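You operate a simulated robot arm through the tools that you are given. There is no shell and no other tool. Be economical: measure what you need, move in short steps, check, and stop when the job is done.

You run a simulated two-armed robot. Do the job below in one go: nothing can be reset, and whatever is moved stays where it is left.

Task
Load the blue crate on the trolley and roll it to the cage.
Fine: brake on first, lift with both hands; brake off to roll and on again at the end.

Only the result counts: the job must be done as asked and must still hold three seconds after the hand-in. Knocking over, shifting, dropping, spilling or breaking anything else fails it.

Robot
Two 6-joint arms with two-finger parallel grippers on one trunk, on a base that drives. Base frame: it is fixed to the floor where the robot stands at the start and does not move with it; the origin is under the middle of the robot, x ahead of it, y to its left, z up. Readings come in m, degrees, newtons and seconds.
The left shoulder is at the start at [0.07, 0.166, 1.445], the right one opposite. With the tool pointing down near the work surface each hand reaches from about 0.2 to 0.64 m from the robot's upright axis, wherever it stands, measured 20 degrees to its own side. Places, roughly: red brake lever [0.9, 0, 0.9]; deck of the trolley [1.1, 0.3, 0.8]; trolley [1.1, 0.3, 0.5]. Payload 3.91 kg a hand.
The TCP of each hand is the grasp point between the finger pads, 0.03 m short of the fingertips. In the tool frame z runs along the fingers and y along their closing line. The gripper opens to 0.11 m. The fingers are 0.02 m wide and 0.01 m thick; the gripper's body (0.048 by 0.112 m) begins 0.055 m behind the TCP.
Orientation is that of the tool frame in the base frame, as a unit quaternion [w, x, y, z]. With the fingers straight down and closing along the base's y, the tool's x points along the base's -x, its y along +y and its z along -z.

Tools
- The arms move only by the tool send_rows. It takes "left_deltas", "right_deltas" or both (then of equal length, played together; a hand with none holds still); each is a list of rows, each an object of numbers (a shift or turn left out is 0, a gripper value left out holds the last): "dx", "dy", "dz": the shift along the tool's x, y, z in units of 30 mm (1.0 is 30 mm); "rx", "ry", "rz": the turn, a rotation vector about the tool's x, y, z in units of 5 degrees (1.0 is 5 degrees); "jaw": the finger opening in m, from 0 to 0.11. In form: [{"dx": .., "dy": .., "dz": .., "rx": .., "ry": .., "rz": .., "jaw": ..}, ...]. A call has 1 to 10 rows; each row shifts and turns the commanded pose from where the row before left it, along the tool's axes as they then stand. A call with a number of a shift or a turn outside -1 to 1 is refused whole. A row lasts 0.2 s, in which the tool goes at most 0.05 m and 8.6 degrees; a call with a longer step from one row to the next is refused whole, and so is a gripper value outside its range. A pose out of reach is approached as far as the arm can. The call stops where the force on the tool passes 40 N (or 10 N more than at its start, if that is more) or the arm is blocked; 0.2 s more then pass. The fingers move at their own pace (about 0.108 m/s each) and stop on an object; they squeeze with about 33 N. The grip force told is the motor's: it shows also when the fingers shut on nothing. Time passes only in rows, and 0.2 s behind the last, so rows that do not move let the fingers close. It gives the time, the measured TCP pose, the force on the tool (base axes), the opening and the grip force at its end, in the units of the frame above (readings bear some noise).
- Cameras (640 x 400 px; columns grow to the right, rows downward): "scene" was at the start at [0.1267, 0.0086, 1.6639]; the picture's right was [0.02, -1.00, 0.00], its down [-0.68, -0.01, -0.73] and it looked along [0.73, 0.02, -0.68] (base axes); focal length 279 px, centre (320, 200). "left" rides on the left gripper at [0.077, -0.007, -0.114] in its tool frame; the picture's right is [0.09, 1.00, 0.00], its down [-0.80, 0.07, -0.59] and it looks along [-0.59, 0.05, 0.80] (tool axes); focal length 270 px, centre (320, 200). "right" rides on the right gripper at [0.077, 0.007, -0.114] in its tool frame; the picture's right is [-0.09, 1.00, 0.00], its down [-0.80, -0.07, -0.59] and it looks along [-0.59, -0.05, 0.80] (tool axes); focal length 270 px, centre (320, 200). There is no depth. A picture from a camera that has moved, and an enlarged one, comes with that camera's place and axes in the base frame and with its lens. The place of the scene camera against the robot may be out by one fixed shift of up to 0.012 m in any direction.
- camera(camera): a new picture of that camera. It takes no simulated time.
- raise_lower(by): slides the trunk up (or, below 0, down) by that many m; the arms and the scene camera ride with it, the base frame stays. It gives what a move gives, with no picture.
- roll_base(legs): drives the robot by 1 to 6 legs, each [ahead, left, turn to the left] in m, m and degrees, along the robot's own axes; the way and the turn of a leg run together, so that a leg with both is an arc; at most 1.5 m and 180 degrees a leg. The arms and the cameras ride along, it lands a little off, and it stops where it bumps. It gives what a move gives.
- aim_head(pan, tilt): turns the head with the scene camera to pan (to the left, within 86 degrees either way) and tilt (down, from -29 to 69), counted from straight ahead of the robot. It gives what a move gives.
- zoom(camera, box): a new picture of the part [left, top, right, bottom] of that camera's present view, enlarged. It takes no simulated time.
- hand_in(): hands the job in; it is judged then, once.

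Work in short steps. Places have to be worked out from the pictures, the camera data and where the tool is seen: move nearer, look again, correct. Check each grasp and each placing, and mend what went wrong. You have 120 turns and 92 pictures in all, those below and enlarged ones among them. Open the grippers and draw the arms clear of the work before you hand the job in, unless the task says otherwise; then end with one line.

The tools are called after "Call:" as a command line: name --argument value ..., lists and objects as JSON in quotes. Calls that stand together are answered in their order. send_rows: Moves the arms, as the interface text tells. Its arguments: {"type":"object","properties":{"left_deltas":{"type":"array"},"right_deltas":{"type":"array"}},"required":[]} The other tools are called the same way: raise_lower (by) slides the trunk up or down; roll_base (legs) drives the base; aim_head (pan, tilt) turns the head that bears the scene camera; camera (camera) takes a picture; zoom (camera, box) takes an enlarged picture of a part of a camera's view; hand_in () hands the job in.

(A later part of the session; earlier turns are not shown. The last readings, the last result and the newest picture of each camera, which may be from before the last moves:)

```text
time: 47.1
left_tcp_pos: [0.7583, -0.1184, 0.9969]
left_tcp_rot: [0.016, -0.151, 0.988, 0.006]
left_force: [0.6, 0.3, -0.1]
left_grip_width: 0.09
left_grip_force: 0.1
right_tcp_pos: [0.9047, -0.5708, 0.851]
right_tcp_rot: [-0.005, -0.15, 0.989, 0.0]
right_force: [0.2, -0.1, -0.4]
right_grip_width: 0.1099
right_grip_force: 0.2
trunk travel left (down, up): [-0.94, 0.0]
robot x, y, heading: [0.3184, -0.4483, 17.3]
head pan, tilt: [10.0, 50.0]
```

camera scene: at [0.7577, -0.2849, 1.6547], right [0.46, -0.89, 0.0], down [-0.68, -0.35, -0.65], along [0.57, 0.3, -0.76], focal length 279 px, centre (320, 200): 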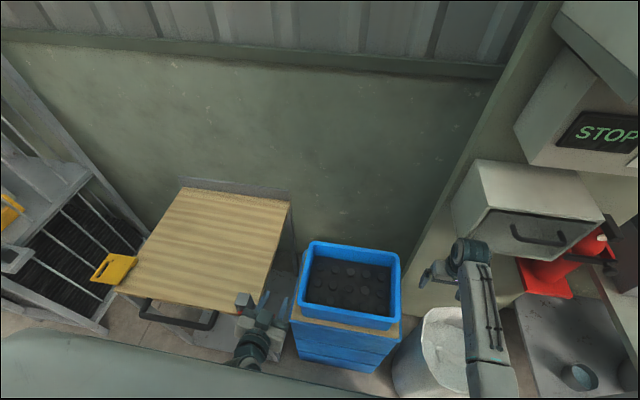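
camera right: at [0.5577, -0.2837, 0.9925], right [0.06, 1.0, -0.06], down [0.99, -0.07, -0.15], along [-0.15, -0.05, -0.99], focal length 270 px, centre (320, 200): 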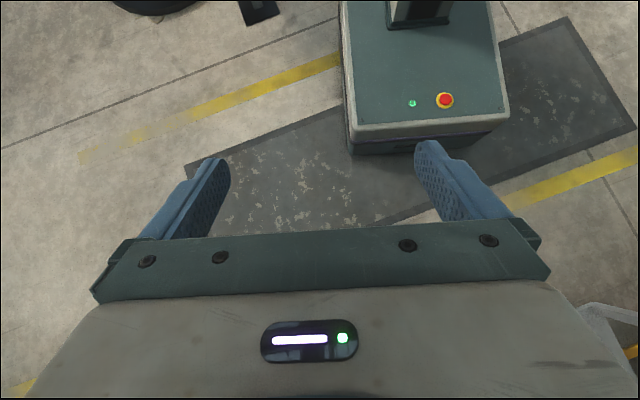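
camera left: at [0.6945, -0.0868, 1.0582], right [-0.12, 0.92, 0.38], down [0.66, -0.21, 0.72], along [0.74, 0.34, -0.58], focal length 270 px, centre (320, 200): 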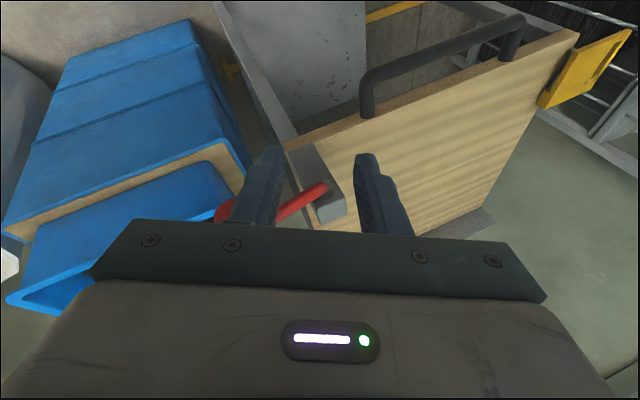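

Left hand is at e_f≈0.52, tips at 0.967, which clears the knob (≈0.93). I drive ahead 0.35 m to the crate and check.

Call:
roll_base --legs '[[0.35, 0, 0]]'

Call:
aim_head --pan 0 --tilt 60

Call:
camera --camera "scene"

Call:
camera --camera "left"

Call:
camera --camera "right"

```text
time: 49.3
left_tcp_pos: [1.0868, -0.0109, 0.998]
left_tcp_rot: [0.017, -0.155, 0.988, 0.006]
left_force: [-0.7, 0.5, -0.1]
left_grip_width: 0.0899
left_grip_force: 0.1
right_tcp_pos: [1.2374, -0.4612, 0.8525]
right_tcp_rot: [-0.005, -0.154, 0.988, -0.001]
right_force: [0.8, -1.6, -0.3]
right_grip_width: 0.1098
right_grip_force: 0.1
trunk travel left (down, up): [-0.94, 0.0]
robot x, y, heading: [0.648, -0.34, 17.6]
head pan, tilt: [10.0, 50.0]
```

```text
time: 50.0
left_tcp_pos: [1.0879, -0.0103, 0.9967]
left_tcp_rot: [0.017, -0.154, 0.988, 0.007]
left_force: [-0.9, 0.3, -0.3]
left_grip_width: 0.0901
left_grip_force: 0.1
right_tcp_pos: [1.2379, -0.4626, 0.8523]
right_tcp_rot: [-0.004, -0.153, 0.988, -0.002]
right_force: [0.4, 0.8, 0.1]
right_grip_width: 0.1099
right_grip_force: 0.1
trunk travel left (down, up): [-0.94, 0.0]
robot x, y, heading: [0.6508, -0.342, 17.7]
head pan, tilt: [0.0, 60.0]
```

```text
59 pictures are left
camera scene: at [0.7534, -0.3005, 1.6417], right [0.3, -0.95, 0.0], down [-0.82, -0.26, -0.5], along [0.48, 0.15, -0.87], focal length 279 px, centre (320, 200)
```

scene: 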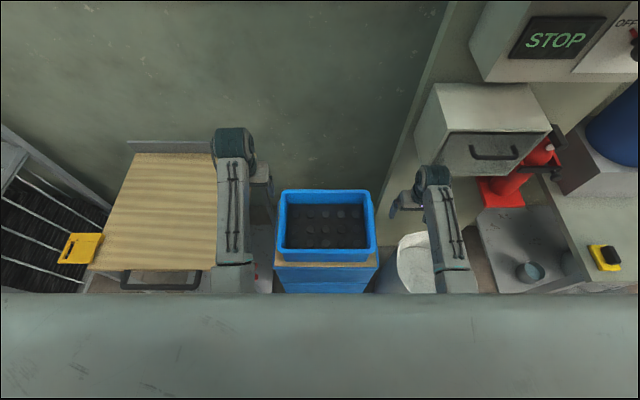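

```text
58 pictures are left
camera left: at [1.0129, -0.0429, 1.1095], right [-0.39, 0.92, 0.0], down [0.72, 0.3, 0.62], along [0.57, 0.24, -0.78], focal length 270 px, centre (320, 200)
```

left: 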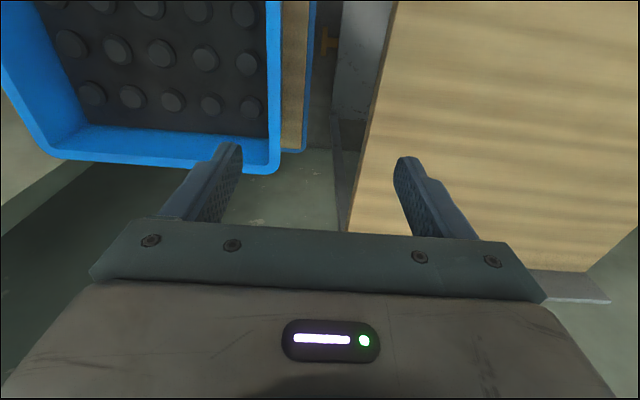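

```text
57 pictures are left
camera right: at [1.163, -0.4775, 0.9689], right [-0.22, 0.98, 0.0], down [0.79, 0.18, 0.59], along [0.57, 0.13, -0.81], focal length 270 px, centre (320, 200)
```

right: 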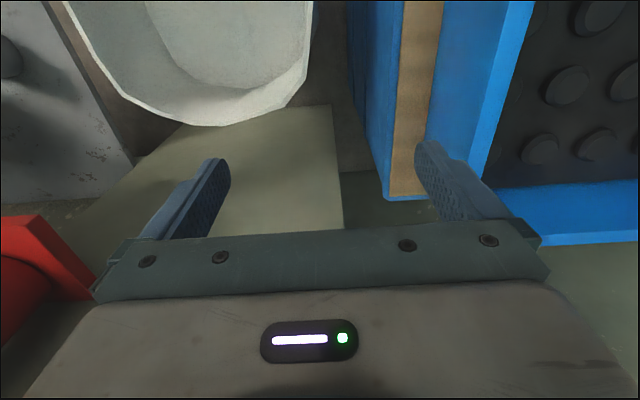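

The new views confirm the crate's left rim mid at ≈(1.122,-0.050) and right at ≈(1.207,-0.340), rim z≈0.78, contents at ≈0.70. I bring both open hands above their end walls, with the right kept at 0.86 and left lowered to 0.86.

Call:
send_rows --left_deltas '[{"dx": -0.34, "dy": -0.94, "ry": 0.37, "rx": 0.16}, {"dy": -0.93}, {"dz": 0.91}, {"dz": 0.91}, {"dz": 0.91}, {"dz": 0.91}, {"dz": 0.91}]' --right_deltas '[{"dx": -0.1, "dy": 0.9, "dz": -0.1, "jaw": 0.09}, {"dx": -0.1, "dy": 0.9, "dz": -0.1}, {"dx": -0.07, "dy": 0.9}, {"dy": 0.9}, {"dy": 0.88}, {}, {}]'

Call:
camera --camera "left"

Call:
camera --camera "right"

Call:
zoom --camera "scene" --box '[220, 110, 460, 310]'

```text
time: 51.6
left_tcp_pos: [1.1105, -0.0595, 0.8588]
left_tcp_rot: [0.0, -0.155, 0.988, -0.004]
left_force: [0.4, 0.8, 0.9]
left_grip_width: 0.0902
left_grip_force: 0.1
right_tcp_pos: [1.206, -0.3293, 0.8577]
right_tcp_rot: [-0.005, -0.154, 0.988, -0.001]
right_force: [-0.7, 0.3, 0.0]
right_grip_width: 0.0903
right_grip_force: 0.1
trunk travel left (down, up): [-0.94, 0.0]
robot x, y, heading: [0.6485, -0.3411, 17.7]
head pan, tilt: [0.0, 60.0]
```

```text
56 pictures are left
camera left: at [1.0403, -0.09, 0.9737], right [-0.39, 0.92, -0.01], down [0.74, 0.32, 0.59], along [0.55, 0.22, -0.8], focal length 270 px, centre (320, 200)
```

left: 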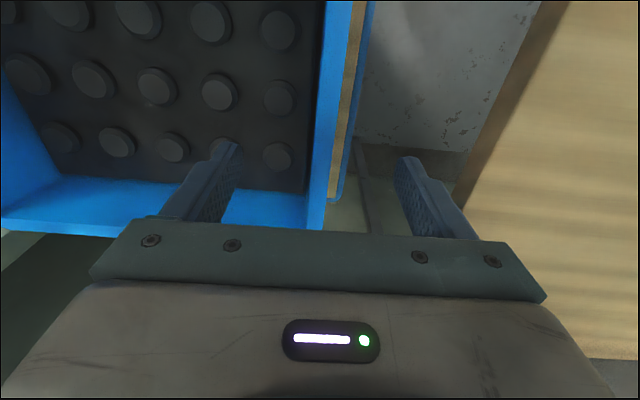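

```text
55 pictures are left
camera right: at [1.1327, -0.3462, 0.9749], right [-0.22, 0.98, 0.0], down [0.79, 0.18, 0.59], along [0.57, 0.13, -0.81], focal length 270 px, centre (320, 200)
```

right: 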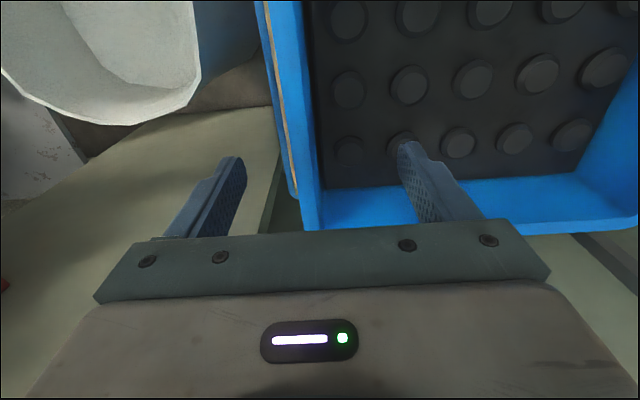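

```text
2.00 times, centred on (340, 210) of scene
camera zoom: at [0.7545, -0.3006, 1.6416], right [0.3, -0.95, 0.0], down [-0.83, -0.26, -0.5], along [0.48, 0.15, -0.87], focal length 559 px, centre (280, 180)
```

zoom: 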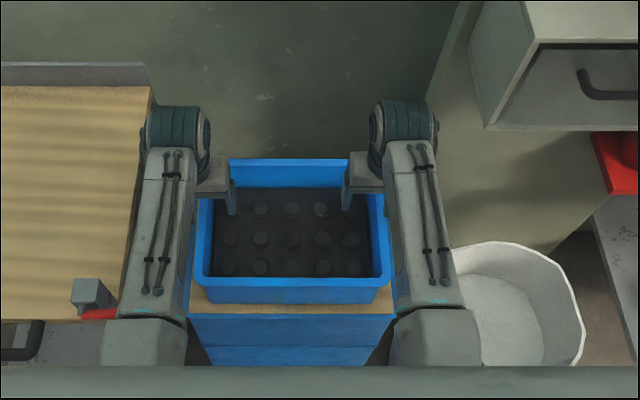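

Left is centred on its wall within 2 mm; the right one needs 1.5 cm further right. I correct and lower both to z≈0.76, fingertips staying just over the contents.

Call:
send_rows --left_deltas '[{"dx": -0.25}, {"dz": 0.82}, {"dz": 0.82}, {"dz": 0.82}, {"dz": 0.8}]' --right_deltas '[{"dy": -0.5}, {"dz": 0.82}, {"dz": 0.82}, {"dz": 0.82}, {"dz": 0.78}]'

Call:
camera --camera "left"

Call:
camera --camera "right"

```text
time: 52.9
left_tcp_pos: [1.1225, -0.0596, 0.7626]
left_tcp_rot: [0.002, -0.155, 0.988, -0.004]
left_force: [0.9, -1.0, -0.2]
left_grip_width: 0.09
left_grip_force: 0.1
right_tcp_pos: [1.2087, -0.3439, 0.7612]
right_tcp_rot: [-0.004, -0.154, 0.988, 0.0]
right_force: [0.2, -0.8, -0.4]
right_grip_width: 0.0898
right_grip_force: 0.0
trunk travel left (down, up): [-0.94, 0.0]
robot x, y, heading: [0.6484, -0.3454, 17.6]
head pan, tilt: [0.0, 60.0]
```

```text
53 pictures are left
camera left: at [1.0518, -0.0894, 0.8772], right [-0.39, 0.92, -0.01], down [0.74, 0.32, 0.59], along [0.55, 0.23, -0.8], focal length 270 px, centre (320, 200)
```

left: 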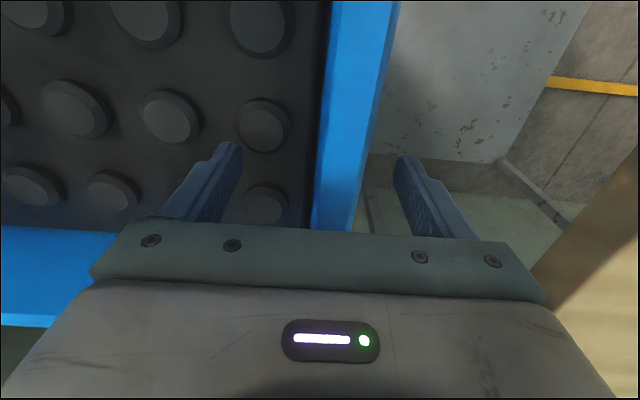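

```text
52 pictures are left
camera right: at [1.1344, -0.3607, 0.8782], right [-0.22, 0.98, 0.0], down [0.79, 0.18, 0.59], along [0.57, 0.13, -0.81], focal length 270 px, centre (320, 200)
```

right: 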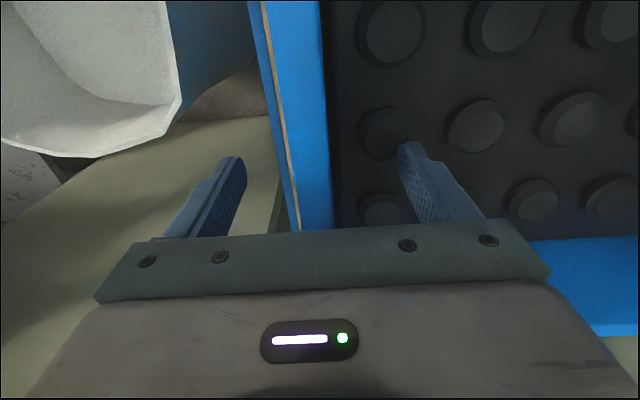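

Both rims stand between the fingers; left is about 7 mm off-centre. I correct it and close both grippers.

Call:
send_rows --left_deltas '[{"dy": 0.25}, {"jaw": 0.0}, {"jaw": 0.0}, {}, {}, {}]' --right_deltas '[{}, {"jaw": 0.0}, {"jaw": 0.0}, {}, {}, {}]'

Call:
camera --camera "left"

Call:
camera --camera "right"

```text
time: 54.2
left_tcp_pos: [1.1202, -0.0528, 0.7621]
left_tcp_rot: [0.002, -0.155, 0.988, -0.002]
left_force: [-2.5, 10.6, 0.7]
left_grip_width: 0.0168
left_grip_force: 33.4
right_tcp_pos: [1.2087, -0.3469, 0.7602]
right_tcp_rot: [-0.004, -0.154, 0.988, -0.001]
right_force: [6.0, -11.8, 0.3]
right_grip_width: 0.0167
right_grip_force: 33.4
trunk travel left (down, up): [-0.94, 0.0]
robot x, y, heading: [0.6449, -0.3426, 17.7]
head pan, tilt: [0.0, 60.0]
```

```text
51 pictures are left
camera left: at [1.0484, -0.0823, 0.8769], right [-0.39, 0.92, -0.01], down [0.74, 0.31, 0.6], along [0.55, 0.23, -0.8], focal length 270 px, centre (320, 200)
```

left: 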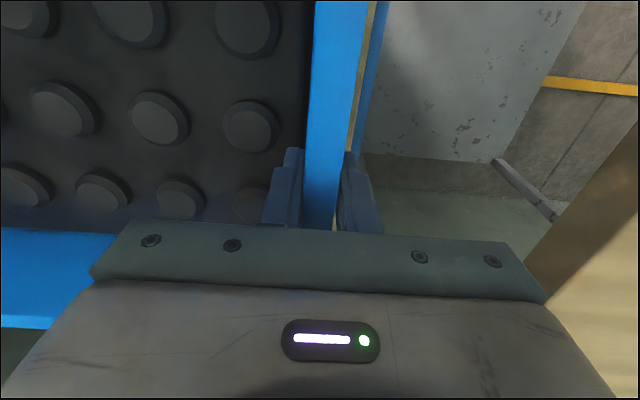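

```text
50 pictures are left
camera right: at [1.1343, -0.362, 0.8784], right [-0.22, 0.98, 0.0], down [0.79, 0.18, 0.59], along [0.57, 0.13, -0.81], focal length 270 px, centre (320, 200)
```

right: 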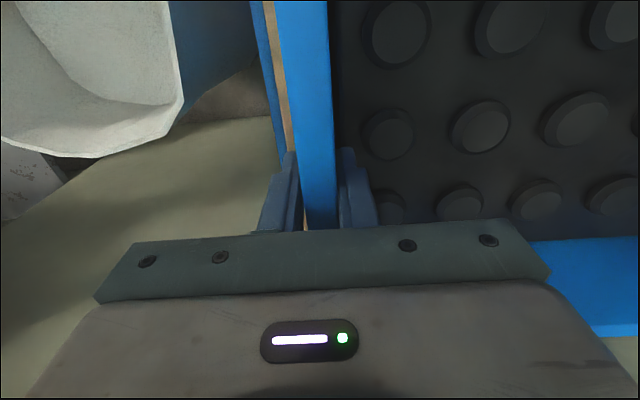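

Both grippers hold the walls (16.8 mm, 33 N). I lift gently together by 3 cm and check the forces.

Call:
send_rows --left_deltas '[{"dz": -0.25}, {"dz": -0.25}, {"dz": -0.25}, {"dz": -0.25}]' --right_deltas '[{"dz": -0.25}, {"dz": -0.25}, {"dz": -0.25}, {"dz": -0.25}]'

Call:
zoom --camera "scene" --box '[220, 110, 460, 310]'

```text
time: 55.2
left_tcp_pos: [1.1202, -0.0514, 0.7934]
left_tcp_rot: [0.0, -0.154, 0.988, -0.003]
left_force: [-6.7, 15.8, -11.0]
left_grip_width: 0.0169
left_grip_force: 33.0
right_tcp_pos: [1.2087, -0.3446, 0.7905]
right_tcp_rot: [-0.005, -0.153, 0.988, -0.001]
right_force: [8.1, -16.0, -2.0]
right_grip_width: 0.0169
right_grip_force: 32.6
trunk travel left (down, up): [-0.94, 0.0]
robot x, y, heading: [0.6531, -0.3414, 17.6]
head pan, tilt: [0.0, 60.0]
```

```text
2.00 times, centred on (340, 210) of scene
camera zoom: at [0.7557, -0.2998, 1.6414], right [0.3, -0.95, 0.0], down [-0.83, -0.26, -0.5], along [0.48, 0.15, -0.87], focal length 559 px, centre (280, 180)
```

zoom: 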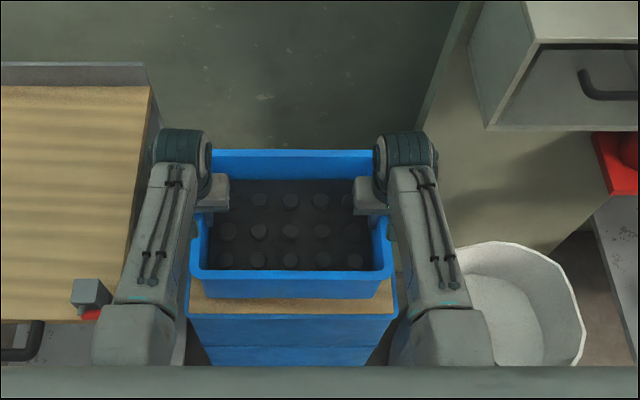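

The crate is up and level at light load. I continue lifting to TCP z≈0.96 (bottom ≈0.85, above the deck).

Call:
send_rows --left_deltas '[{"dz": -0.55}, {"dz": -0.55}, {"dz": -0.55}, {"dz": -0.55}, {"dz": -0.55}, {"dz": -0.55}, {"dz": -0.55}, {"dz": -0.55}, {"dz": -0.55}, {"dz": -0.55}]' --right_deltas '[{"dz": -0.55}, {"dz": -0.55}, {"dz": -0.55}, {"dz": -0.55}, {"dz": -0.55}, {"dz": -0.55}, {"dz": -0.55}, {"dz": -0.55}, {"dz": -0.55}, {"dz": -0.55}]'

Call:
camera --camera "scene"

```text
time: 57.5
left_tcp_pos: [1.116, -0.0482, 0.9517]
left_tcp_rot: [-0.003, -0.153, 0.988, -0.004]
left_force: [0.7, -7.5, -4.5]
left_grip_width: 0.0168
left_grip_force: 32.9
right_tcp_pos: [1.2062, -0.3409, 0.9533]
right_tcp_rot: [-0.009, -0.155, 0.988, 0.005]
right_force: [-0.4, 7.2, -8.7]
right_grip_width: 0.0168
right_grip_force: 32.3
trunk travel left (down, up): [-0.94, 0.0]
robot x, y, heading: [0.6502, -0.3427, 17.8]
head pan, tilt: [0.0, 60.0]
stopped in row 10 (right hand): the force on the tool passed its limit (the readings are from after the stop); the commanded pose is now the measured one
```

```text
48 pictures are left
camera scene: at [0.7554, -0.2993, 1.6415], right [0.3, -0.95, 0.0], down [-0.83, -0.26, -0.5], along [0.48, 0.15, -0.87], focal length 279 px, centre (320, 200)
```

scene: 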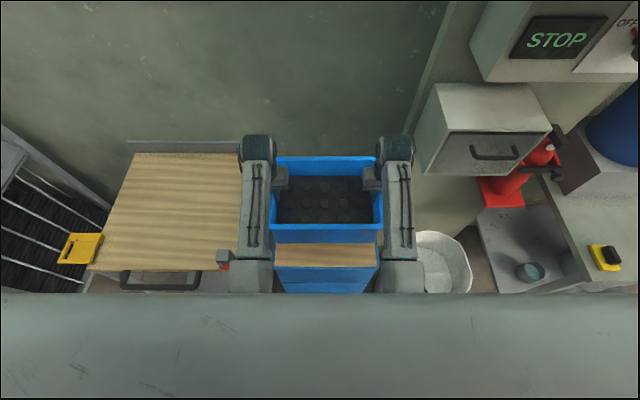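

The crate is up, bottom ≈0.84. I extend both arms together by 6 cm outward (and slightly up), which keeps the crate clear of the brake block and lifts the elbows above the lever.

Call:
send_rows --left_deltas '[{"dx": -0.4, "dz": -0.1}, {"dx": -0.4, "dz": -0.1}, {"dx": -0.4, "dz": -0.1}, {"dx": -0.4, "dz": -0.1}, {"dx": -0.4, "dz": -0.1}]' --right_deltas '[{"dx": -0.4, "dz": -0.1}, {"dx": -0.4, "dz": -0.1}, {"dx": -0.4, "dz": -0.1}, {"dx": -0.4, "dz": -0.1}, {"dx": -0.4, "dz": -0.1}]'

Call:
aim_head --pan 15 --tilt 66

Call:
camera --camera "scene"

```text
time: 58.7
left_tcp_pos: [1.1748, -0.0295, 0.967]
left_tcp_rot: [-0.003, -0.155, 0.988, -0.005]
left_force: [3.8, -0.8, -7.6]
left_grip_width: 0.0169
left_grip_force: 33.2
right_tcp_pos: [1.2658, -0.3218, 0.9678]
right_tcp_rot: [-0.009, -0.155, 0.988, 0.004]
right_force: [-2.1, 2.0, -5.5]
right_grip_width: 0.0173
right_grip_force: 33.1
trunk travel left (down, up): [-0.94, 0.0]
robot x, y, heading: [0.6502, -0.3463, 17.6]
head pan, tilt: [0.0, 60.0]
```

```text
time: 59.5
left_tcp_pos: [1.1728, -0.0291, 0.9693]
left_tcp_rot: [-0.002, -0.155, 0.988, -0.004]
left_force: [1.4, 2.9, -7.5]
left_grip_width: 0.0167
left_grip_force: 32.7
right_tcp_pos: [1.2646, -0.3227, 0.9668]
right_tcp_rot: [-0.009, -0.156, 0.988, 0.004]
right_force: [-1.0, -2.4, -7.6]
right_grip_width: 0.0171
right_grip_force: 33.4
trunk travel left (down, up): [-0.94, 0.0]
robot x, y, heading: [0.6513, -0.3432, 17.7]
head pan, tilt: [15.0, 66.0]
```

```text
47 pictures are left
camera scene: at [0.7427, -0.288, 1.6349], right [0.54, -0.84, 0.0], down [-0.77, -0.49, -0.41], along [0.34, 0.22, -0.91], focal length 279 px, centre (320, 200)
```

scene: 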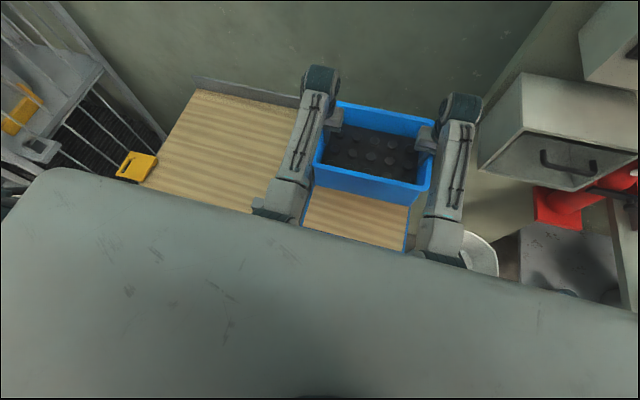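

Both hands share the load evenly, the crate bottom is ≈0.86. I drive left 0.25 m in my own frame and check before going on.

Call:
roll_base --legs '[[0, 0.25, 0]]'

Call:
camera --camera "scene"

```text
time: 61.3
left_tcp_pos: [1.0991, 0.2053, 0.969]
left_tcp_rot: [-0.003, -0.154, 0.988, -0.002]
left_force: [-1.1, 10.8, -7.1]
left_grip_width: 0.0169
left_grip_force: 33.2
right_tcp_pos: [1.1901, -0.0887, 0.967]
right_tcp_rot: [-0.009, -0.156, 0.988, 0.004]
right_force: [1.1, -10.1, -6.5]
right_grip_width: 0.0169
right_grip_force: 32.9
trunk travel left (down, up): [-0.94, 0.0]
robot x, y, heading: [0.5754, -0.1092, 17.7]
head pan, tilt: [15.0, 66.0]
```

```text
46 pictures are left
camera scene: at [0.6686, -0.0551, 1.6349], right [0.54, -0.84, 0.0], down [-0.77, -0.49, -0.41], along [0.34, 0.22, -0.91], focal length 279 px, centre (320, 200)
```

scene: 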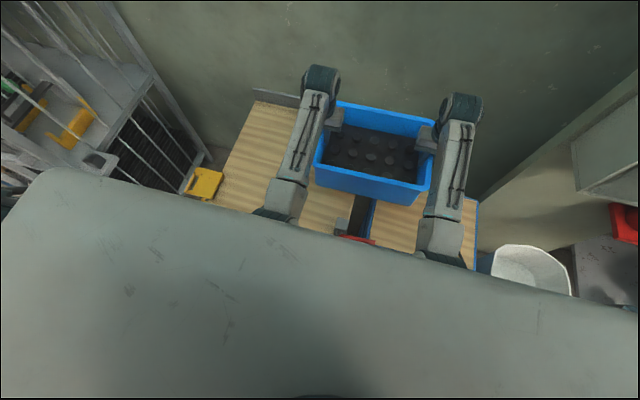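

All steady and the lever is unchanged. I drive the remaining 0.25 m left.

Call:
roll_base --legs '[[0, 0.25, 0]]'

Call:
camera --camera "scene"

```text
time: 63.1
left_tcp_pos: [1.0234, 0.4431, 0.9693]
left_tcp_rot: [-0.002, -0.154, 0.988, -0.003]
left_force: [1.3, -0.3, -7.1]
left_grip_width: 0.0168
left_grip_force: 33.1
right_tcp_pos: [1.1142, 0.1504, 0.9672]
right_tcp_rot: [-0.009, -0.156, 0.988, 0.005]
right_force: [-1.2, -0.7, -6.5]
right_grip_width: 0.017
right_grip_force: 33.1
trunk travel left (down, up): [-0.94, 0.0]
robot x, y, heading: [0.4982, 0.1342, 17.5]
head pan, tilt: [15.0, 66.0]
```

```text
45 pictures are left
camera scene: at [0.5925, 0.1836, 1.6349], right [0.54, -0.84, 0.0], down [-0.77, -0.49, -0.41], along [0.34, 0.22, -0.91], focal length 279 px, centre (320, 200)
```

scene: 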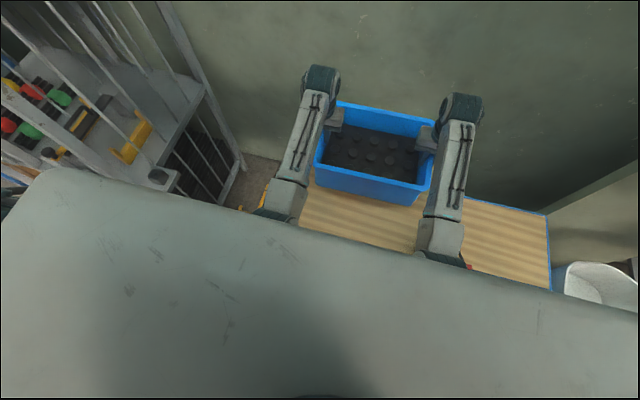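

The crate is over the deck centre ≈(1.07,0.30), and the lever is still in place. I lower slowly towards the deck at z≈0.80 (TCP ≈0.91).

Call:
send_rows --left_deltas '[{"dz": 0.4}, {"dz": 0.4}, {"dz": 0.4}, {"dz": 0.3}, {"dz": 0.15}, {"dz": 0.1}, {"dz": 0.1}, {"dz": 0.1}]' --right_deltas '[{"dz": 0.4}, {"dz": 0.4}, {"dz": 0.4}, {"dz": 0.3}, {"dz": 0.15}, {"dz": 0.1}, {"dz": 0.1}, {"dz": 0.1}]'

```text
time: 64.9
left_tcp_pos: [1.0232, 0.445, 0.9116]
left_tcp_rot: [-0.001, -0.156, 0.988, -0.002]
left_force: [-3.6, 19.5, -1.4]
left_grip_width: 0.0169
left_grip_force: 33.2
right_tcp_pos: [1.1127, 0.1523, 0.9091]
right_tcp_rot: [-0.007, -0.155, 0.988, 0.002]
right_force: [4.8, -19.1, 0.9]
right_grip_width: 0.0169
right_grip_force: 33.0
trunk travel left (down, up): [-0.94, 0.0]
robot x, y, heading: [0.497, 0.1355, 18.0]
head pan, tilt: [15.0, 66.0]
```

The vertical load has just vanished, so the crate is about to rest. I lower a few millimetres more to confirm contact.

Call:
send_rows --left_deltas '[{"dz": 0.07}, {"dz": 0.07}]' --right_deltas '[{"dz": 0.07}, {"dz": 0.07}]'

Call:
camera --camera "left"

Call:
camera --camera "right"

```text
time: 65.5
left_tcp_pos: [1.022, 0.4447, 0.9109]
left_tcp_rot: [0.002, -0.156, 0.988, -0.004]
left_force: [7.5, 23.5, 14.8]
left_grip_width: 0.0169
left_grip_force: 33.1
right_tcp_pos: [1.112, 0.1514, 0.9099]
right_tcp_rot: [-0.004, -0.155, 0.988, 0.003]
right_force: [9.3, -19.6, 30.2]
right_grip_width: 0.0169
right_grip_force: 33.3
trunk travel left (down, up): [-0.94, 0.0]
robot x, y, heading: [0.4998, 0.1314, 17.6]
head pan, tilt: [15.0, 66.0]
```

```text
44 pictures are left
camera left: at [0.9496, 0.4148, 1.0252], right [-0.39, 0.92, -0.01], down [0.74, 0.32, 0.6], along [0.55, 0.23, -0.8], focal length 270 px, centre (320, 200)
```

left: 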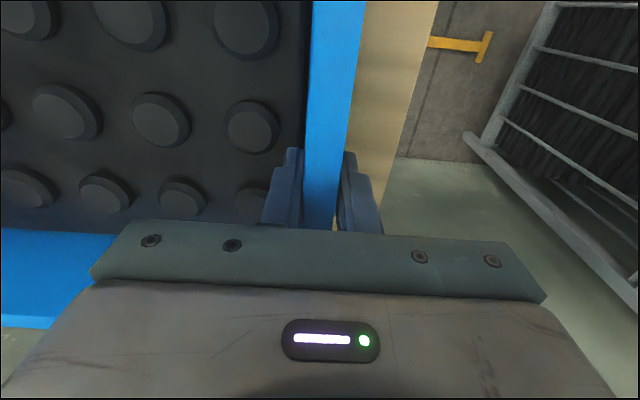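

```text
43 pictures are left
camera right: at [1.0387, 0.1345, 1.0262], right [-0.22, 0.98, 0.01], down [0.79, 0.17, 0.59], along [0.57, 0.14, -0.81], focal length 270 px, centre (320, 200)
```

right: 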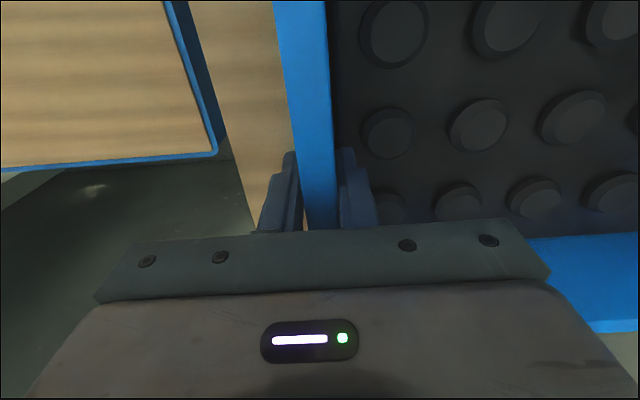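

The deck carries the crate, with deck margin visible on both sides. I open both grippers together and raise the hands clear.

Call:
send_rows --left_deltas '[{"jaw": 0.06}, {"jaw": 0.06}, {}, {"dz": -0.6}, {"dz": -0.6}, {"dz": -0.6}, {"dz": -0.6}, {"dz": -0.6}]' --right_deltas '[{"jaw": 0.06}, {"jaw": 0.06}, {}, {"dz": -0.6}, {"dz": -0.6}, {"dz": -0.6}, {"dz": -0.6}, {"dz": -0.6}]'

Call:
camera --camera "scene"

Call:
camera --camera "right"

```text
time: 67.3
left_tcp_pos: [1.0203, 0.4434, 0.998]
left_tcp_rot: [-0.002, -0.154, 0.988, -0.004]
left_force: [-0.2, -0.1, -0.1]
left_grip_width: 0.0598
left_grip_force: 0.1
right_tcp_pos: [1.1132, 0.1515, 0.9945]
right_tcp_rot: [-0.007, -0.155, 0.988, 0.005]
right_force: [-0.4, -0.2, 0.5]
right_grip_width: 0.0601
right_grip_force: 0.1
trunk travel left (down, up): [-0.94, 0.0]
robot x, y, heading: [0.4986, 0.1325, 17.7]
head pan, tilt: [15.0, 66.0]
```

```text
42 pictures are left
camera scene: at [0.5889, 0.1859, 1.635], right [0.54, -0.84, 0.0], down [-0.77, -0.49, -0.41], along [0.34, 0.22, -0.91], focal length 279 px, centre (320, 200)
```

scene: 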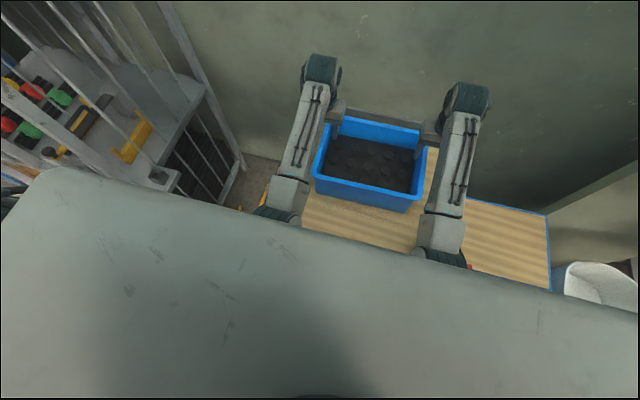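

```text
41 pictures are left
camera right: at [1.0397, 0.1346, 1.111], right [-0.22, 0.98, 0.01], down [0.79, 0.17, 0.58], along [0.57, 0.14, -0.81], focal length 270 px, centre (320, 200)
```

right: 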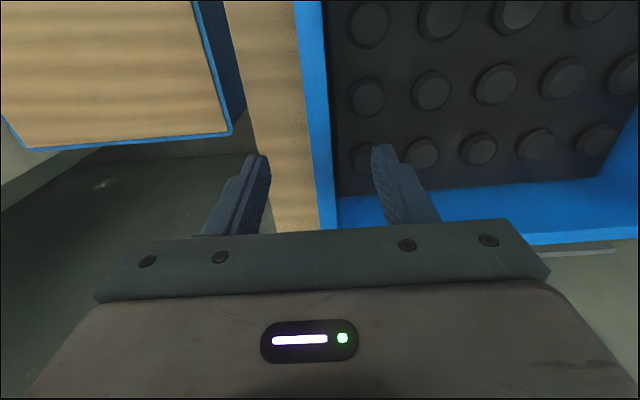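

The crate is loaded. I back the base off 0.35 m so the hands come off the deck, then look at the lever, handle and docking plate.

Call:
roll_base --legs '[[-0.35, 0, 0]]'

Call:
aim_head --pan 5 --tilt 50

Call:
camera --camera "scene"

```text
time: 69.6
left_tcp_pos: [0.688, 0.3395, 0.9959]
left_tcp_rot: [-0.002, -0.157, 0.988, -0.004]
left_force: [0.4, 0.0, 0.0]
left_grip_width: 0.0598
left_grip_force: 0.0
right_tcp_pos: [0.78, 0.0488, 0.9916]
right_tcp_rot: [-0.008, -0.158, 0.987, 0.004]
right_force: [0.0, 0.0, -1.1]
right_grip_width: 0.0602
right_grip_force: 0.2
trunk travel left (down, up): [-0.94, 0.0]
robot x, y, heading: [0.1621, 0.0247, 17.8]
head pan, tilt: [15.0, 66.0]
```

```text
time: 70.4
left_tcp_pos: [0.6856, 0.3391, 0.9966]
left_tcp_rot: [-0.001, -0.157, 0.988, -0.005]
left_force: [-0.5, 0.4, 0.6]
left_grip_width: 0.06
left_grip_force: 0.1
right_tcp_pos: [0.7774, 0.0481, 0.9935]
right_tcp_rot: [-0.008, -0.158, 0.987, 0.004]
right_force: [0.0, -0.7, 0.4]
right_grip_width: 0.0599
right_grip_force: 0.1
trunk travel left (down, up): [-0.94, 0.0]
robot x, y, heading: [0.1647, 0.0247, 17.7]
head pan, tilt: [5.0, 50.0]
```

```text
40 pictures are left
camera scene: at [0.2747, 0.0767, 1.6543], right [0.39, -0.92, 0.0], down [-0.71, -0.3, -0.64], along [0.59, 0.25, -0.77], focal length 279 px, centre (320, 200)
```

scene: 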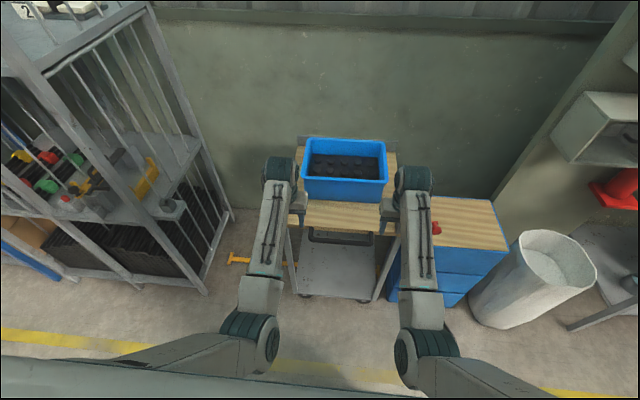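

Robot is at (0.165,0.025); the knob lies at e_f≈0.65, e_l≈-0.31 from me. I pull the right hand back, move it right and tilt it forward, as I did with the left.

Call:
send_rows --right_deltas '[{"dx": 1, "dy": -0.3}, {"dx": 1, "dy": -0.5}, {"dx": 0.9, "dy": -0.7}, {"dy": -0.9, "ry": -1}, {"dy": -0.9, "ry": -1}, {"dy": -0.9, "ry": -1}, {"dy": -0.7, "ry": -1}, {"ry": -1}, {"ry": -1}, {"ry": -1}]'

Call:
send_rows --right_deltas '[{"ry": -1}, {"ry": -1}, {"ry": -1}, {"ry": -1}, {"ry": -1}, {"ry": -1}]'

Call:
camera --camera "right"

```text
time: 72.6
left_tcp_pos: [0.6853, 0.3395, 0.9967]
left_tcp_rot: [0.0, -0.157, 0.988, -0.004]
left_force: [0.0, -0.1, 0.1]
left_grip_width: 0.0601
left_grip_force: 0.0
right_tcp_pos: [0.7407, -0.1192, 0.9895]
right_tcp_rot: [0.291, -0.15, 0.944, 0.052]
right_force: [0.6, -0.7, 0.3]
right_grip_width: 0.06
right_grip_force: 0.0
right hand out of reach, approached as far as the arm can: row 3
trunk travel left (down, up): [-0.94, 0.0]
robot x, y, heading: [0.1635, 0.0263, 17.8]
head pan, tilt: [5.0, 50.0]
```

```text
time: 74.0
left_tcp_pos: [0.6852, 0.3384, 0.996]
left_tcp_rot: [-0.001, -0.158, 0.987, -0.005]
left_force: [0.6, 0.4, -0.4]
left_grip_width: 0.06
left_grip_force: 0.1
right_tcp_pos: [0.7404, -0.1175, 0.9897]
right_tcp_rot: [0.525, -0.131, 0.836, 0.088]
right_force: [0.3, 0.0, -0.7]
right_grip_width: 0.0599
right_grip_force: 0.0
trunk travel left (down, up): [-0.94, 0.0]
robot x, y, heading: [0.1647, 0.0232, 18.0]
head pan, tilt: [5.0, 50.0]
```

```text
39 pictures are left
camera right: at [0.6102, -0.1532, 0.972], right [-0.27, 0.96, 0.09], down [-0.15, -0.14, 0.98], along [0.95, 0.26, 0.18], focal length 270 px, centre (320, 200)
```

right: 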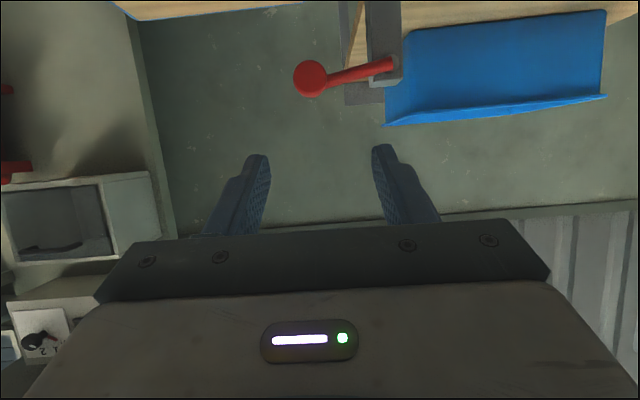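

The knob is seen at ≈(0.875,-0.079,0.904), matching the lever's "on" position. I slide the right hand forward so that the fingers straddle the knob.

Call:
send_rows --right_deltas '[{"dz": 0.9, "dx": 0.097}, {"dz": 0.9, "dx": 0.097}, {"dz": 0.9, "dx": 0.097}, {"dz": 0.9, "dx": 0.097}, {"dz": 0.9, "dx": 0.097}, {"dz": 0.8, "dx": 0.097}]'

Call:
camera --camera "right"

```text
time: 75.4
left_tcp_pos: [0.6865, 0.3398, 0.9956]
left_tcp_rot: [-0.001, -0.158, 0.987, -0.003]
left_force: [0.3, 0.6, 0.2]
left_grip_width: 0.0601
left_grip_force: 0.1
right_tcp_pos: [0.872, -0.0761, 0.9045]
right_tcp_rot: [0.524, -0.131, 0.837, 0.088]
right_force: [0.6, 0.3, 0.3]
right_grip_width: 0.06
right_grip_force: 0.2
trunk travel left (down, up): [-0.94, 0.0]
robot x, y, heading: [0.1607, 0.0243, 17.9]
head pan, tilt: [5.0, 50.0]
```

```text
38 pictures are left
camera right: at [0.7412, -0.1115, 0.8876], right [-0.27, 0.96, 0.09], down [-0.15, -0.13, 0.98], along [0.95, 0.25, 0.18], focal length 270 px, centre (320, 200)
```

right: 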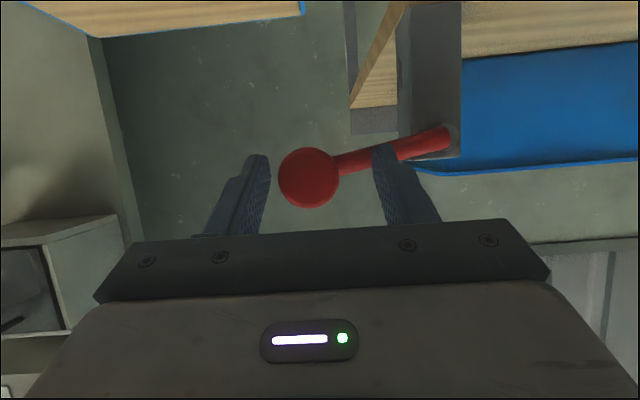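

The knob is between the fingers. I close on it and follow the arc up and left towards upright to release the brake.

Call:
send_rows --right_deltas '[{"jaw": 0.02}, {"jaw": 0.02}, {"dy": 0.29, "dz": -0.3, "dx": -0.63}, {"dy": 0.46, "dz": -0.26, "dx": -0.54}, {"dy": 0.6, "dz": -0.2, "dx": -0.415}, {"dy": 0.7, "dz": -0.125, "dx": -0.26}]'

Call:
camera --camera "right"

```text
time: 76.1
left_tcp_pos: [0.6883, 0.338, 0.9946]
left_tcp_rot: [-0.003, -0.156, 0.988, -0.004]
left_force: [-0.2, 0.4, -0.4]
left_grip_width: 0.0598
left_grip_force: 0.1
right_tcp_pos: [0.8745, -0.0809, 0.913]
right_tcp_rot: [0.525, -0.134, 0.837, 0.08]
right_force: [8.6, -17.9, -2.2]
right_grip_width: 0.0328
right_grip_force: 45.1
trunk travel left (down, up): [-0.94, 0.0]
robot x, y, heading: [0.1655, 0.026, 17.9]
head pan, tilt: [5.0, 50.0]
stopped in row 3 (right hand): the force on the tool passed its limit (the readings are from after the stop); the commanded pose is now the measured one
```

```text
37 pictures are left
camera right: at [0.7426, -0.1165, 0.8942], right [-0.27, 0.96, 0.07], down [-0.16, -0.12, 0.98], along [0.95, 0.26, 0.18], focal length 270 px, centre (320, 200)
```

right: 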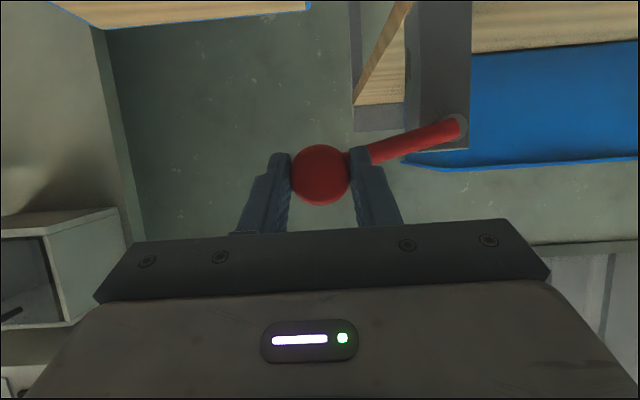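

The lateral push came too early (force −18 N in y). I relieve it slightly and move mostly upward in smaller steps.

Call:
send_rows --right_deltas '[{"dy": -0.1, "dz": -0.1, "dx": -0.2}, {"dy": 0.05, "dz": -0.15, "dx": -0.32}, {"dy": 0.15, "dz": -0.15, "dx": -0.32}, {"dy": 0.2, "dz": -0.14, "dx": -0.3}]'

Call:
camera --camera "right"

```text
time: 77.1
left_tcp_pos: [0.6877, 0.3384, 0.9955]
left_tcp_rot: [-0.002, -0.156, 0.988, -0.005]
left_force: [-0.6, 0.5, -0.3]
left_grip_width: 0.0602
left_grip_force: 0.0
right_tcp_pos: [0.8692, -0.0666, 0.948]
right_tcp_rot: [0.523, -0.134, 0.838, 0.083]
right_force: [-1.2, 1.7, -9.4]
right_grip_width: 0.0328
right_grip_force: 45.1
trunk travel left (down, up): [-0.94, 0.0]
robot x, y, heading: [0.1666, 0.0175, 18.2]
head pan, tilt: [5.0, 50.0]
```

```text
36 pictures are left
camera right: at [0.7382, -0.1029, 0.9316], right [-0.27, 0.96, 0.08], down [-0.15, -0.12, 0.98], along [0.95, 0.26, 0.18], focal length 270 px, centre (320, 200)
```

right: 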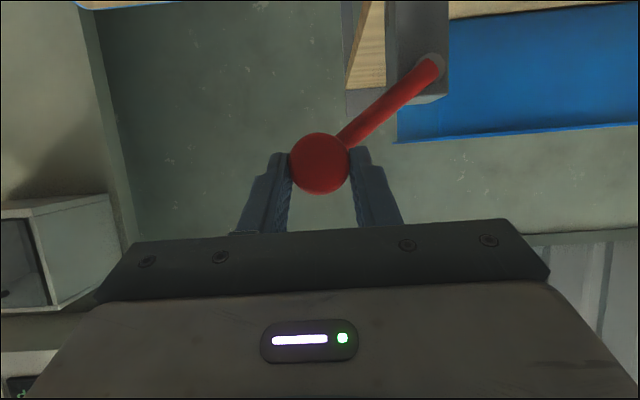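

The lever is at about 50° and follows well. I continue the arc with more leftward motion.

Call:
send_rows --right_deltas '[{"dy": 0.38, "dz": -0.16, "dx": -0.33}, {"dy": 0.42, "dz": -0.13, "dx": -0.27}, {"dy": 0.47, "dz": -0.09, "dx": -0.19}, {"dy": 0.47, "dz": -0.06, "dx": -0.12}, {"dy": 0.4, "dz": -0.02, "dx": -0.05}]'

Call:
camera --camera "right"

```text
time: 78.3
left_tcp_pos: [0.6872, 0.3382, 0.9967]
left_tcp_rot: [-0.002, -0.156, 0.988, -0.005]
left_force: [-0.7, 0.5, -0.7]
left_grip_width: 0.0602
left_grip_force: 0.0
right_tcp_pos: [0.8506, -0.0071, 0.9813]
right_tcp_rot: [0.524, -0.134, 0.837, 0.084]
right_force: [5.1, -0.4, -7.2]
right_grip_width: 0.0329
right_grip_force: 45.2
trunk travel left (down, up): [-0.94, 0.0]
robot x, y, heading: [0.1615, 0.0276, 17.9]
head pan, tilt: [5.0, 50.0]
```

```text
35 pictures are left
camera right: at [0.7195, -0.0425, 0.9628], right [-0.27, 0.96, 0.08], down [-0.16, -0.13, 0.98], along [0.95, 0.26, 0.18], focal length 270 px, centre (320, 200)
```

right: 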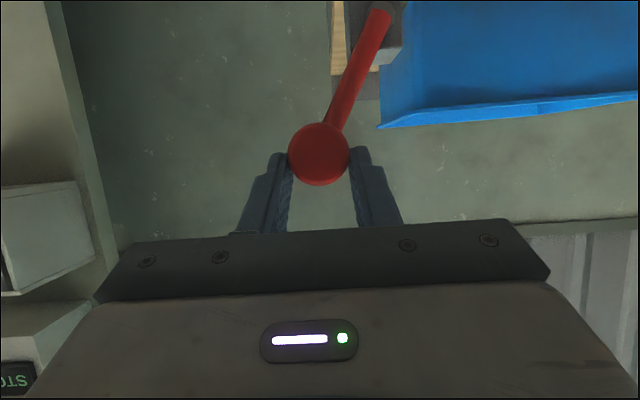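

The lever is at about 30° but its pivot has moved ~4 cm left, so the brake has already let go and the trolley rolls freely. I raise the knob straight up to bring the lever upright.

Call:
send_rows --right_deltas '[{"dy": 0.1, "dz": -0.06, "dx": -0.12}, {"dy": 0.1, "dz": -0.06, "dx": -0.12}, {"dy": 0.1, "dz": -0.06, "dx": -0.12}]'

Call:
camera --camera "right"

```text
time: 79.1
left_tcp_pos: [0.691, 0.339, 0.9943]
left_tcp_rot: [-0.004, -0.156, 0.988, -0.003]
left_force: [-0.5, 1.0, 0.2]
left_grip_width: 0.06
left_grip_force: 0.1
right_tcp_pos: [0.8483, 0.0015, 0.9888]
right_tcp_rot: [0.521, -0.133, 0.839, 0.083]
right_force: [1.6, 6.9, -28.2]
right_grip_width: 0.033
right_grip_force: 45.3
trunk travel left (down, up): [-0.94, 0.0]
robot x, y, heading: [0.1681, 0.0236, 18.0]
head pan, tilt: [5.0, 50.0]
```

```text
34 pictures are left
camera right: at [0.7165, -0.0336, 0.973], right [-0.27, 0.96, 0.08], down [-0.14, -0.12, 0.98], along [0.95, 0.26, 0.17], focal length 270 px, centre (320, 200)
```

right: 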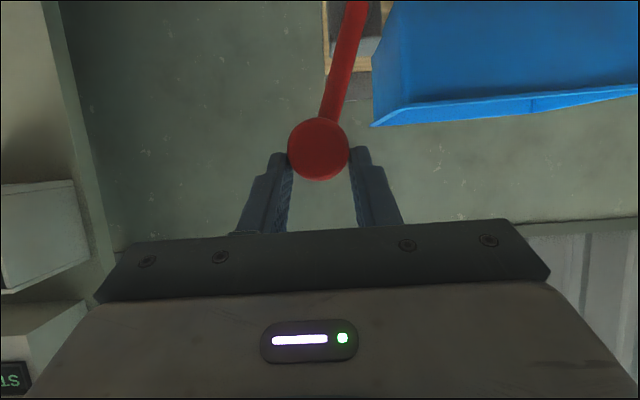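

The lever is within about 20° of upright and the trolley is free. To control it, I will hold the handle bar with the left hand while the right works the lever, so I look at the handle with the left camera.

Call:
camera --camera "left"

Call:
camera --camera "scene"

```text
33 pictures are left
camera left: at [0.6203, 0.3093, 1.1089], right [-0.39, 0.92, -0.01], down [0.74, 0.32, 0.59], along [0.54, 0.22, -0.81], focal length 270 px, centre (320, 200)
```

left: 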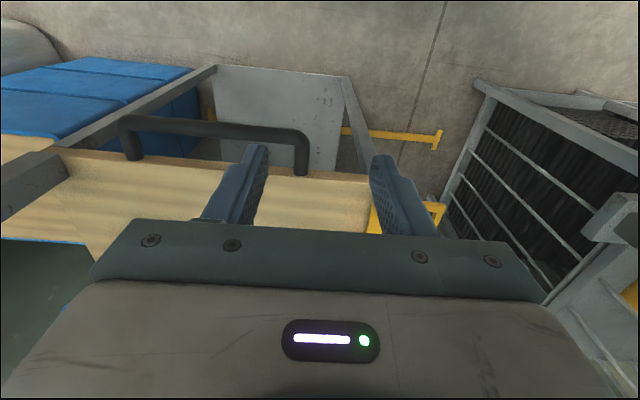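

```text
32 pictures are left
camera scene: at [0.2828, 0.0785, 1.6534], right [0.39, -0.92, 0.0], down [-0.71, -0.3, -0.64], along [0.59, 0.25, -0.77], focal length 279 px, centre (320, 200)
```

scene: 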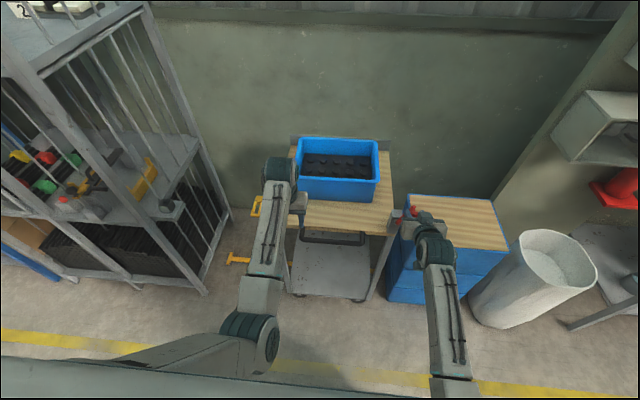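

The handle's left leg is near e_f≈0.845, e_l≈0.093, z≈0.775 with a ~3 cm gap to the deck. I release the knob, retreat the right hand, move the base 0.1 m closer, and aim the left hand above the leg.

Call:
send_rows --right_deltas '[{"jaw": 0.07}, {"jaw": 0.07}, {"dz": -0.98, "dx": 0.47}, {"dz": -0.98, "dx": 0.47}, {"dz": -0.98, "dx": 0.47}, {"dz": -0.98, "dx": 0.47}]'

Call:
roll_base --legs '[[0.1, 0, 0]]'

Call:
camera --camera "left"

Call:
camera --camera "right"

```text
time: 80.5
left_tcp_pos: [0.6844, 0.3372, 0.9962]
left_tcp_rot: [0.0, -0.156, 0.988, -0.003]
left_force: [-0.6, 1.0, 0.1]
left_grip_width: 0.0602
left_grip_force: 0.1
right_tcp_pos: [0.7206, -0.0399, 0.9984]
right_tcp_rot: [0.525, -0.134, 0.836, 0.084]
right_force: [-0.1, -0.7, 0.5]
right_grip_width: 0.07
right_grip_force: 0.1
trunk travel left (down, up): [-0.94, 0.0]
robot x, y, heading: [0.1606, 0.0265, 17.9]
head pan, tilt: [5.0, 50.0]
```

```text
time: 81.6
left_tcp_pos: [0.7769, 0.3649, 0.9985]
left_tcp_rot: [0.0, -0.156, 0.988, -0.004]
left_force: [0.1, -0.5, -1.0]
left_grip_width: 0.06
left_grip_force: 0.1
right_tcp_pos: [0.8119, -0.0116, 0.9988]
right_tcp_rot: [0.526, -0.132, 0.836, 0.083]
right_force: [0.6, 0.5, -0.4]
right_grip_width: 0.07
right_grip_force: 0.1
trunk travel left (down, up): [-0.94, 0.0]
robot x, y, heading: [0.2547, 0.0528, 17.3]
head pan, tilt: [5.0, 50.0]
```

```text
31 pictures are left
camera left: at [0.7055, 0.335, 1.1132], right [-0.39, 0.92, -0.01], down [0.74, 0.32, 0.59], along [0.55, 0.23, -0.81], focal length 270 px, centre (320, 200)
```

left: 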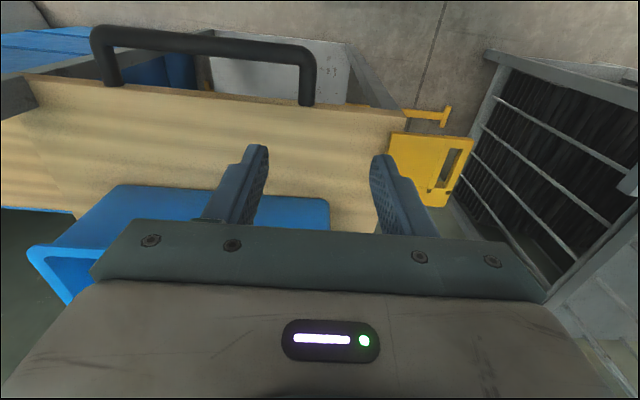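

```text
30 pictures are left
camera right: at [0.6804, -0.0468, 0.9803], right [-0.27, 0.96, 0.08], down [-0.16, -0.13, 0.98], along [0.95, 0.25, 0.19], focal length 270 px, centre (320, 200)
```

right: 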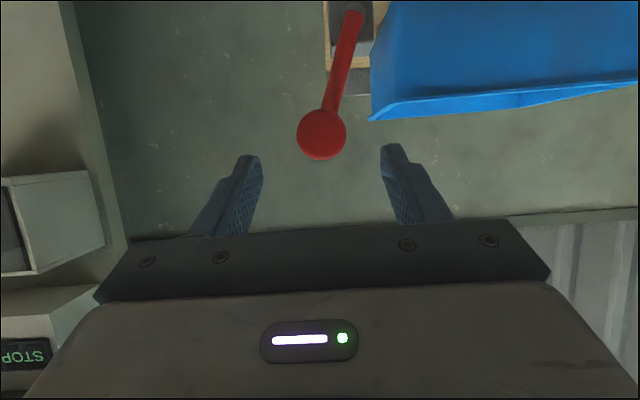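

The leg centre is at ≈(0.779,0.348) with a gap from e_f 0.83 to 0.877; my hand needs only 17 mm to the right. I align and lower to 0.86 for a check.

Call:
send_rows --left_deltas '[{"dy": -0.57, "dx": -0.1, "jaw": 0.07}, {"dz": 0.92}, {"dz": 0.92}, {"dz": 0.92}, {"dz": 0.92}, {"dz": 0.92}]'

Call:
camera --camera "left"

```text
time: 83.0
left_tcp_pos: [0.7866, 0.3492, 0.8568]
left_tcp_rot: [-0.002, -0.155, 0.988, -0.004]
left_force: [0.1, 0.6, -0.1]
left_grip_width: 0.0698
left_grip_force: 0.0
right_tcp_pos: [0.8154, -0.0097, 0.9958]
right_tcp_rot: [0.525, -0.131, 0.837, 0.081]
right_force: [-0.3, 0.2, 0.1]
right_grip_width: 0.0703
right_grip_force: 0.0
trunk travel left (down, up): [-0.94, 0.0]
robot x, y, heading: [0.2572, 0.0555, 18.0]
head pan, tilt: [5.0, 50.0]
```

```text
29 pictures are left
camera left: at [0.7152, 0.3194, 0.9727], right [-0.39, 0.92, -0.01], down [0.74, 0.32, 0.59], along [0.55, 0.22, -0.81], focal length 270 px, centre (320, 200)
```

left: 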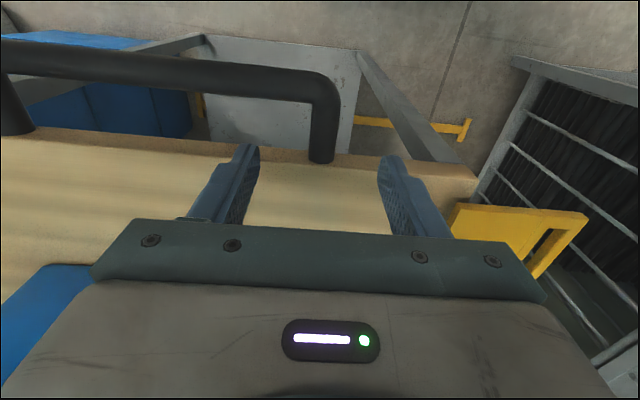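

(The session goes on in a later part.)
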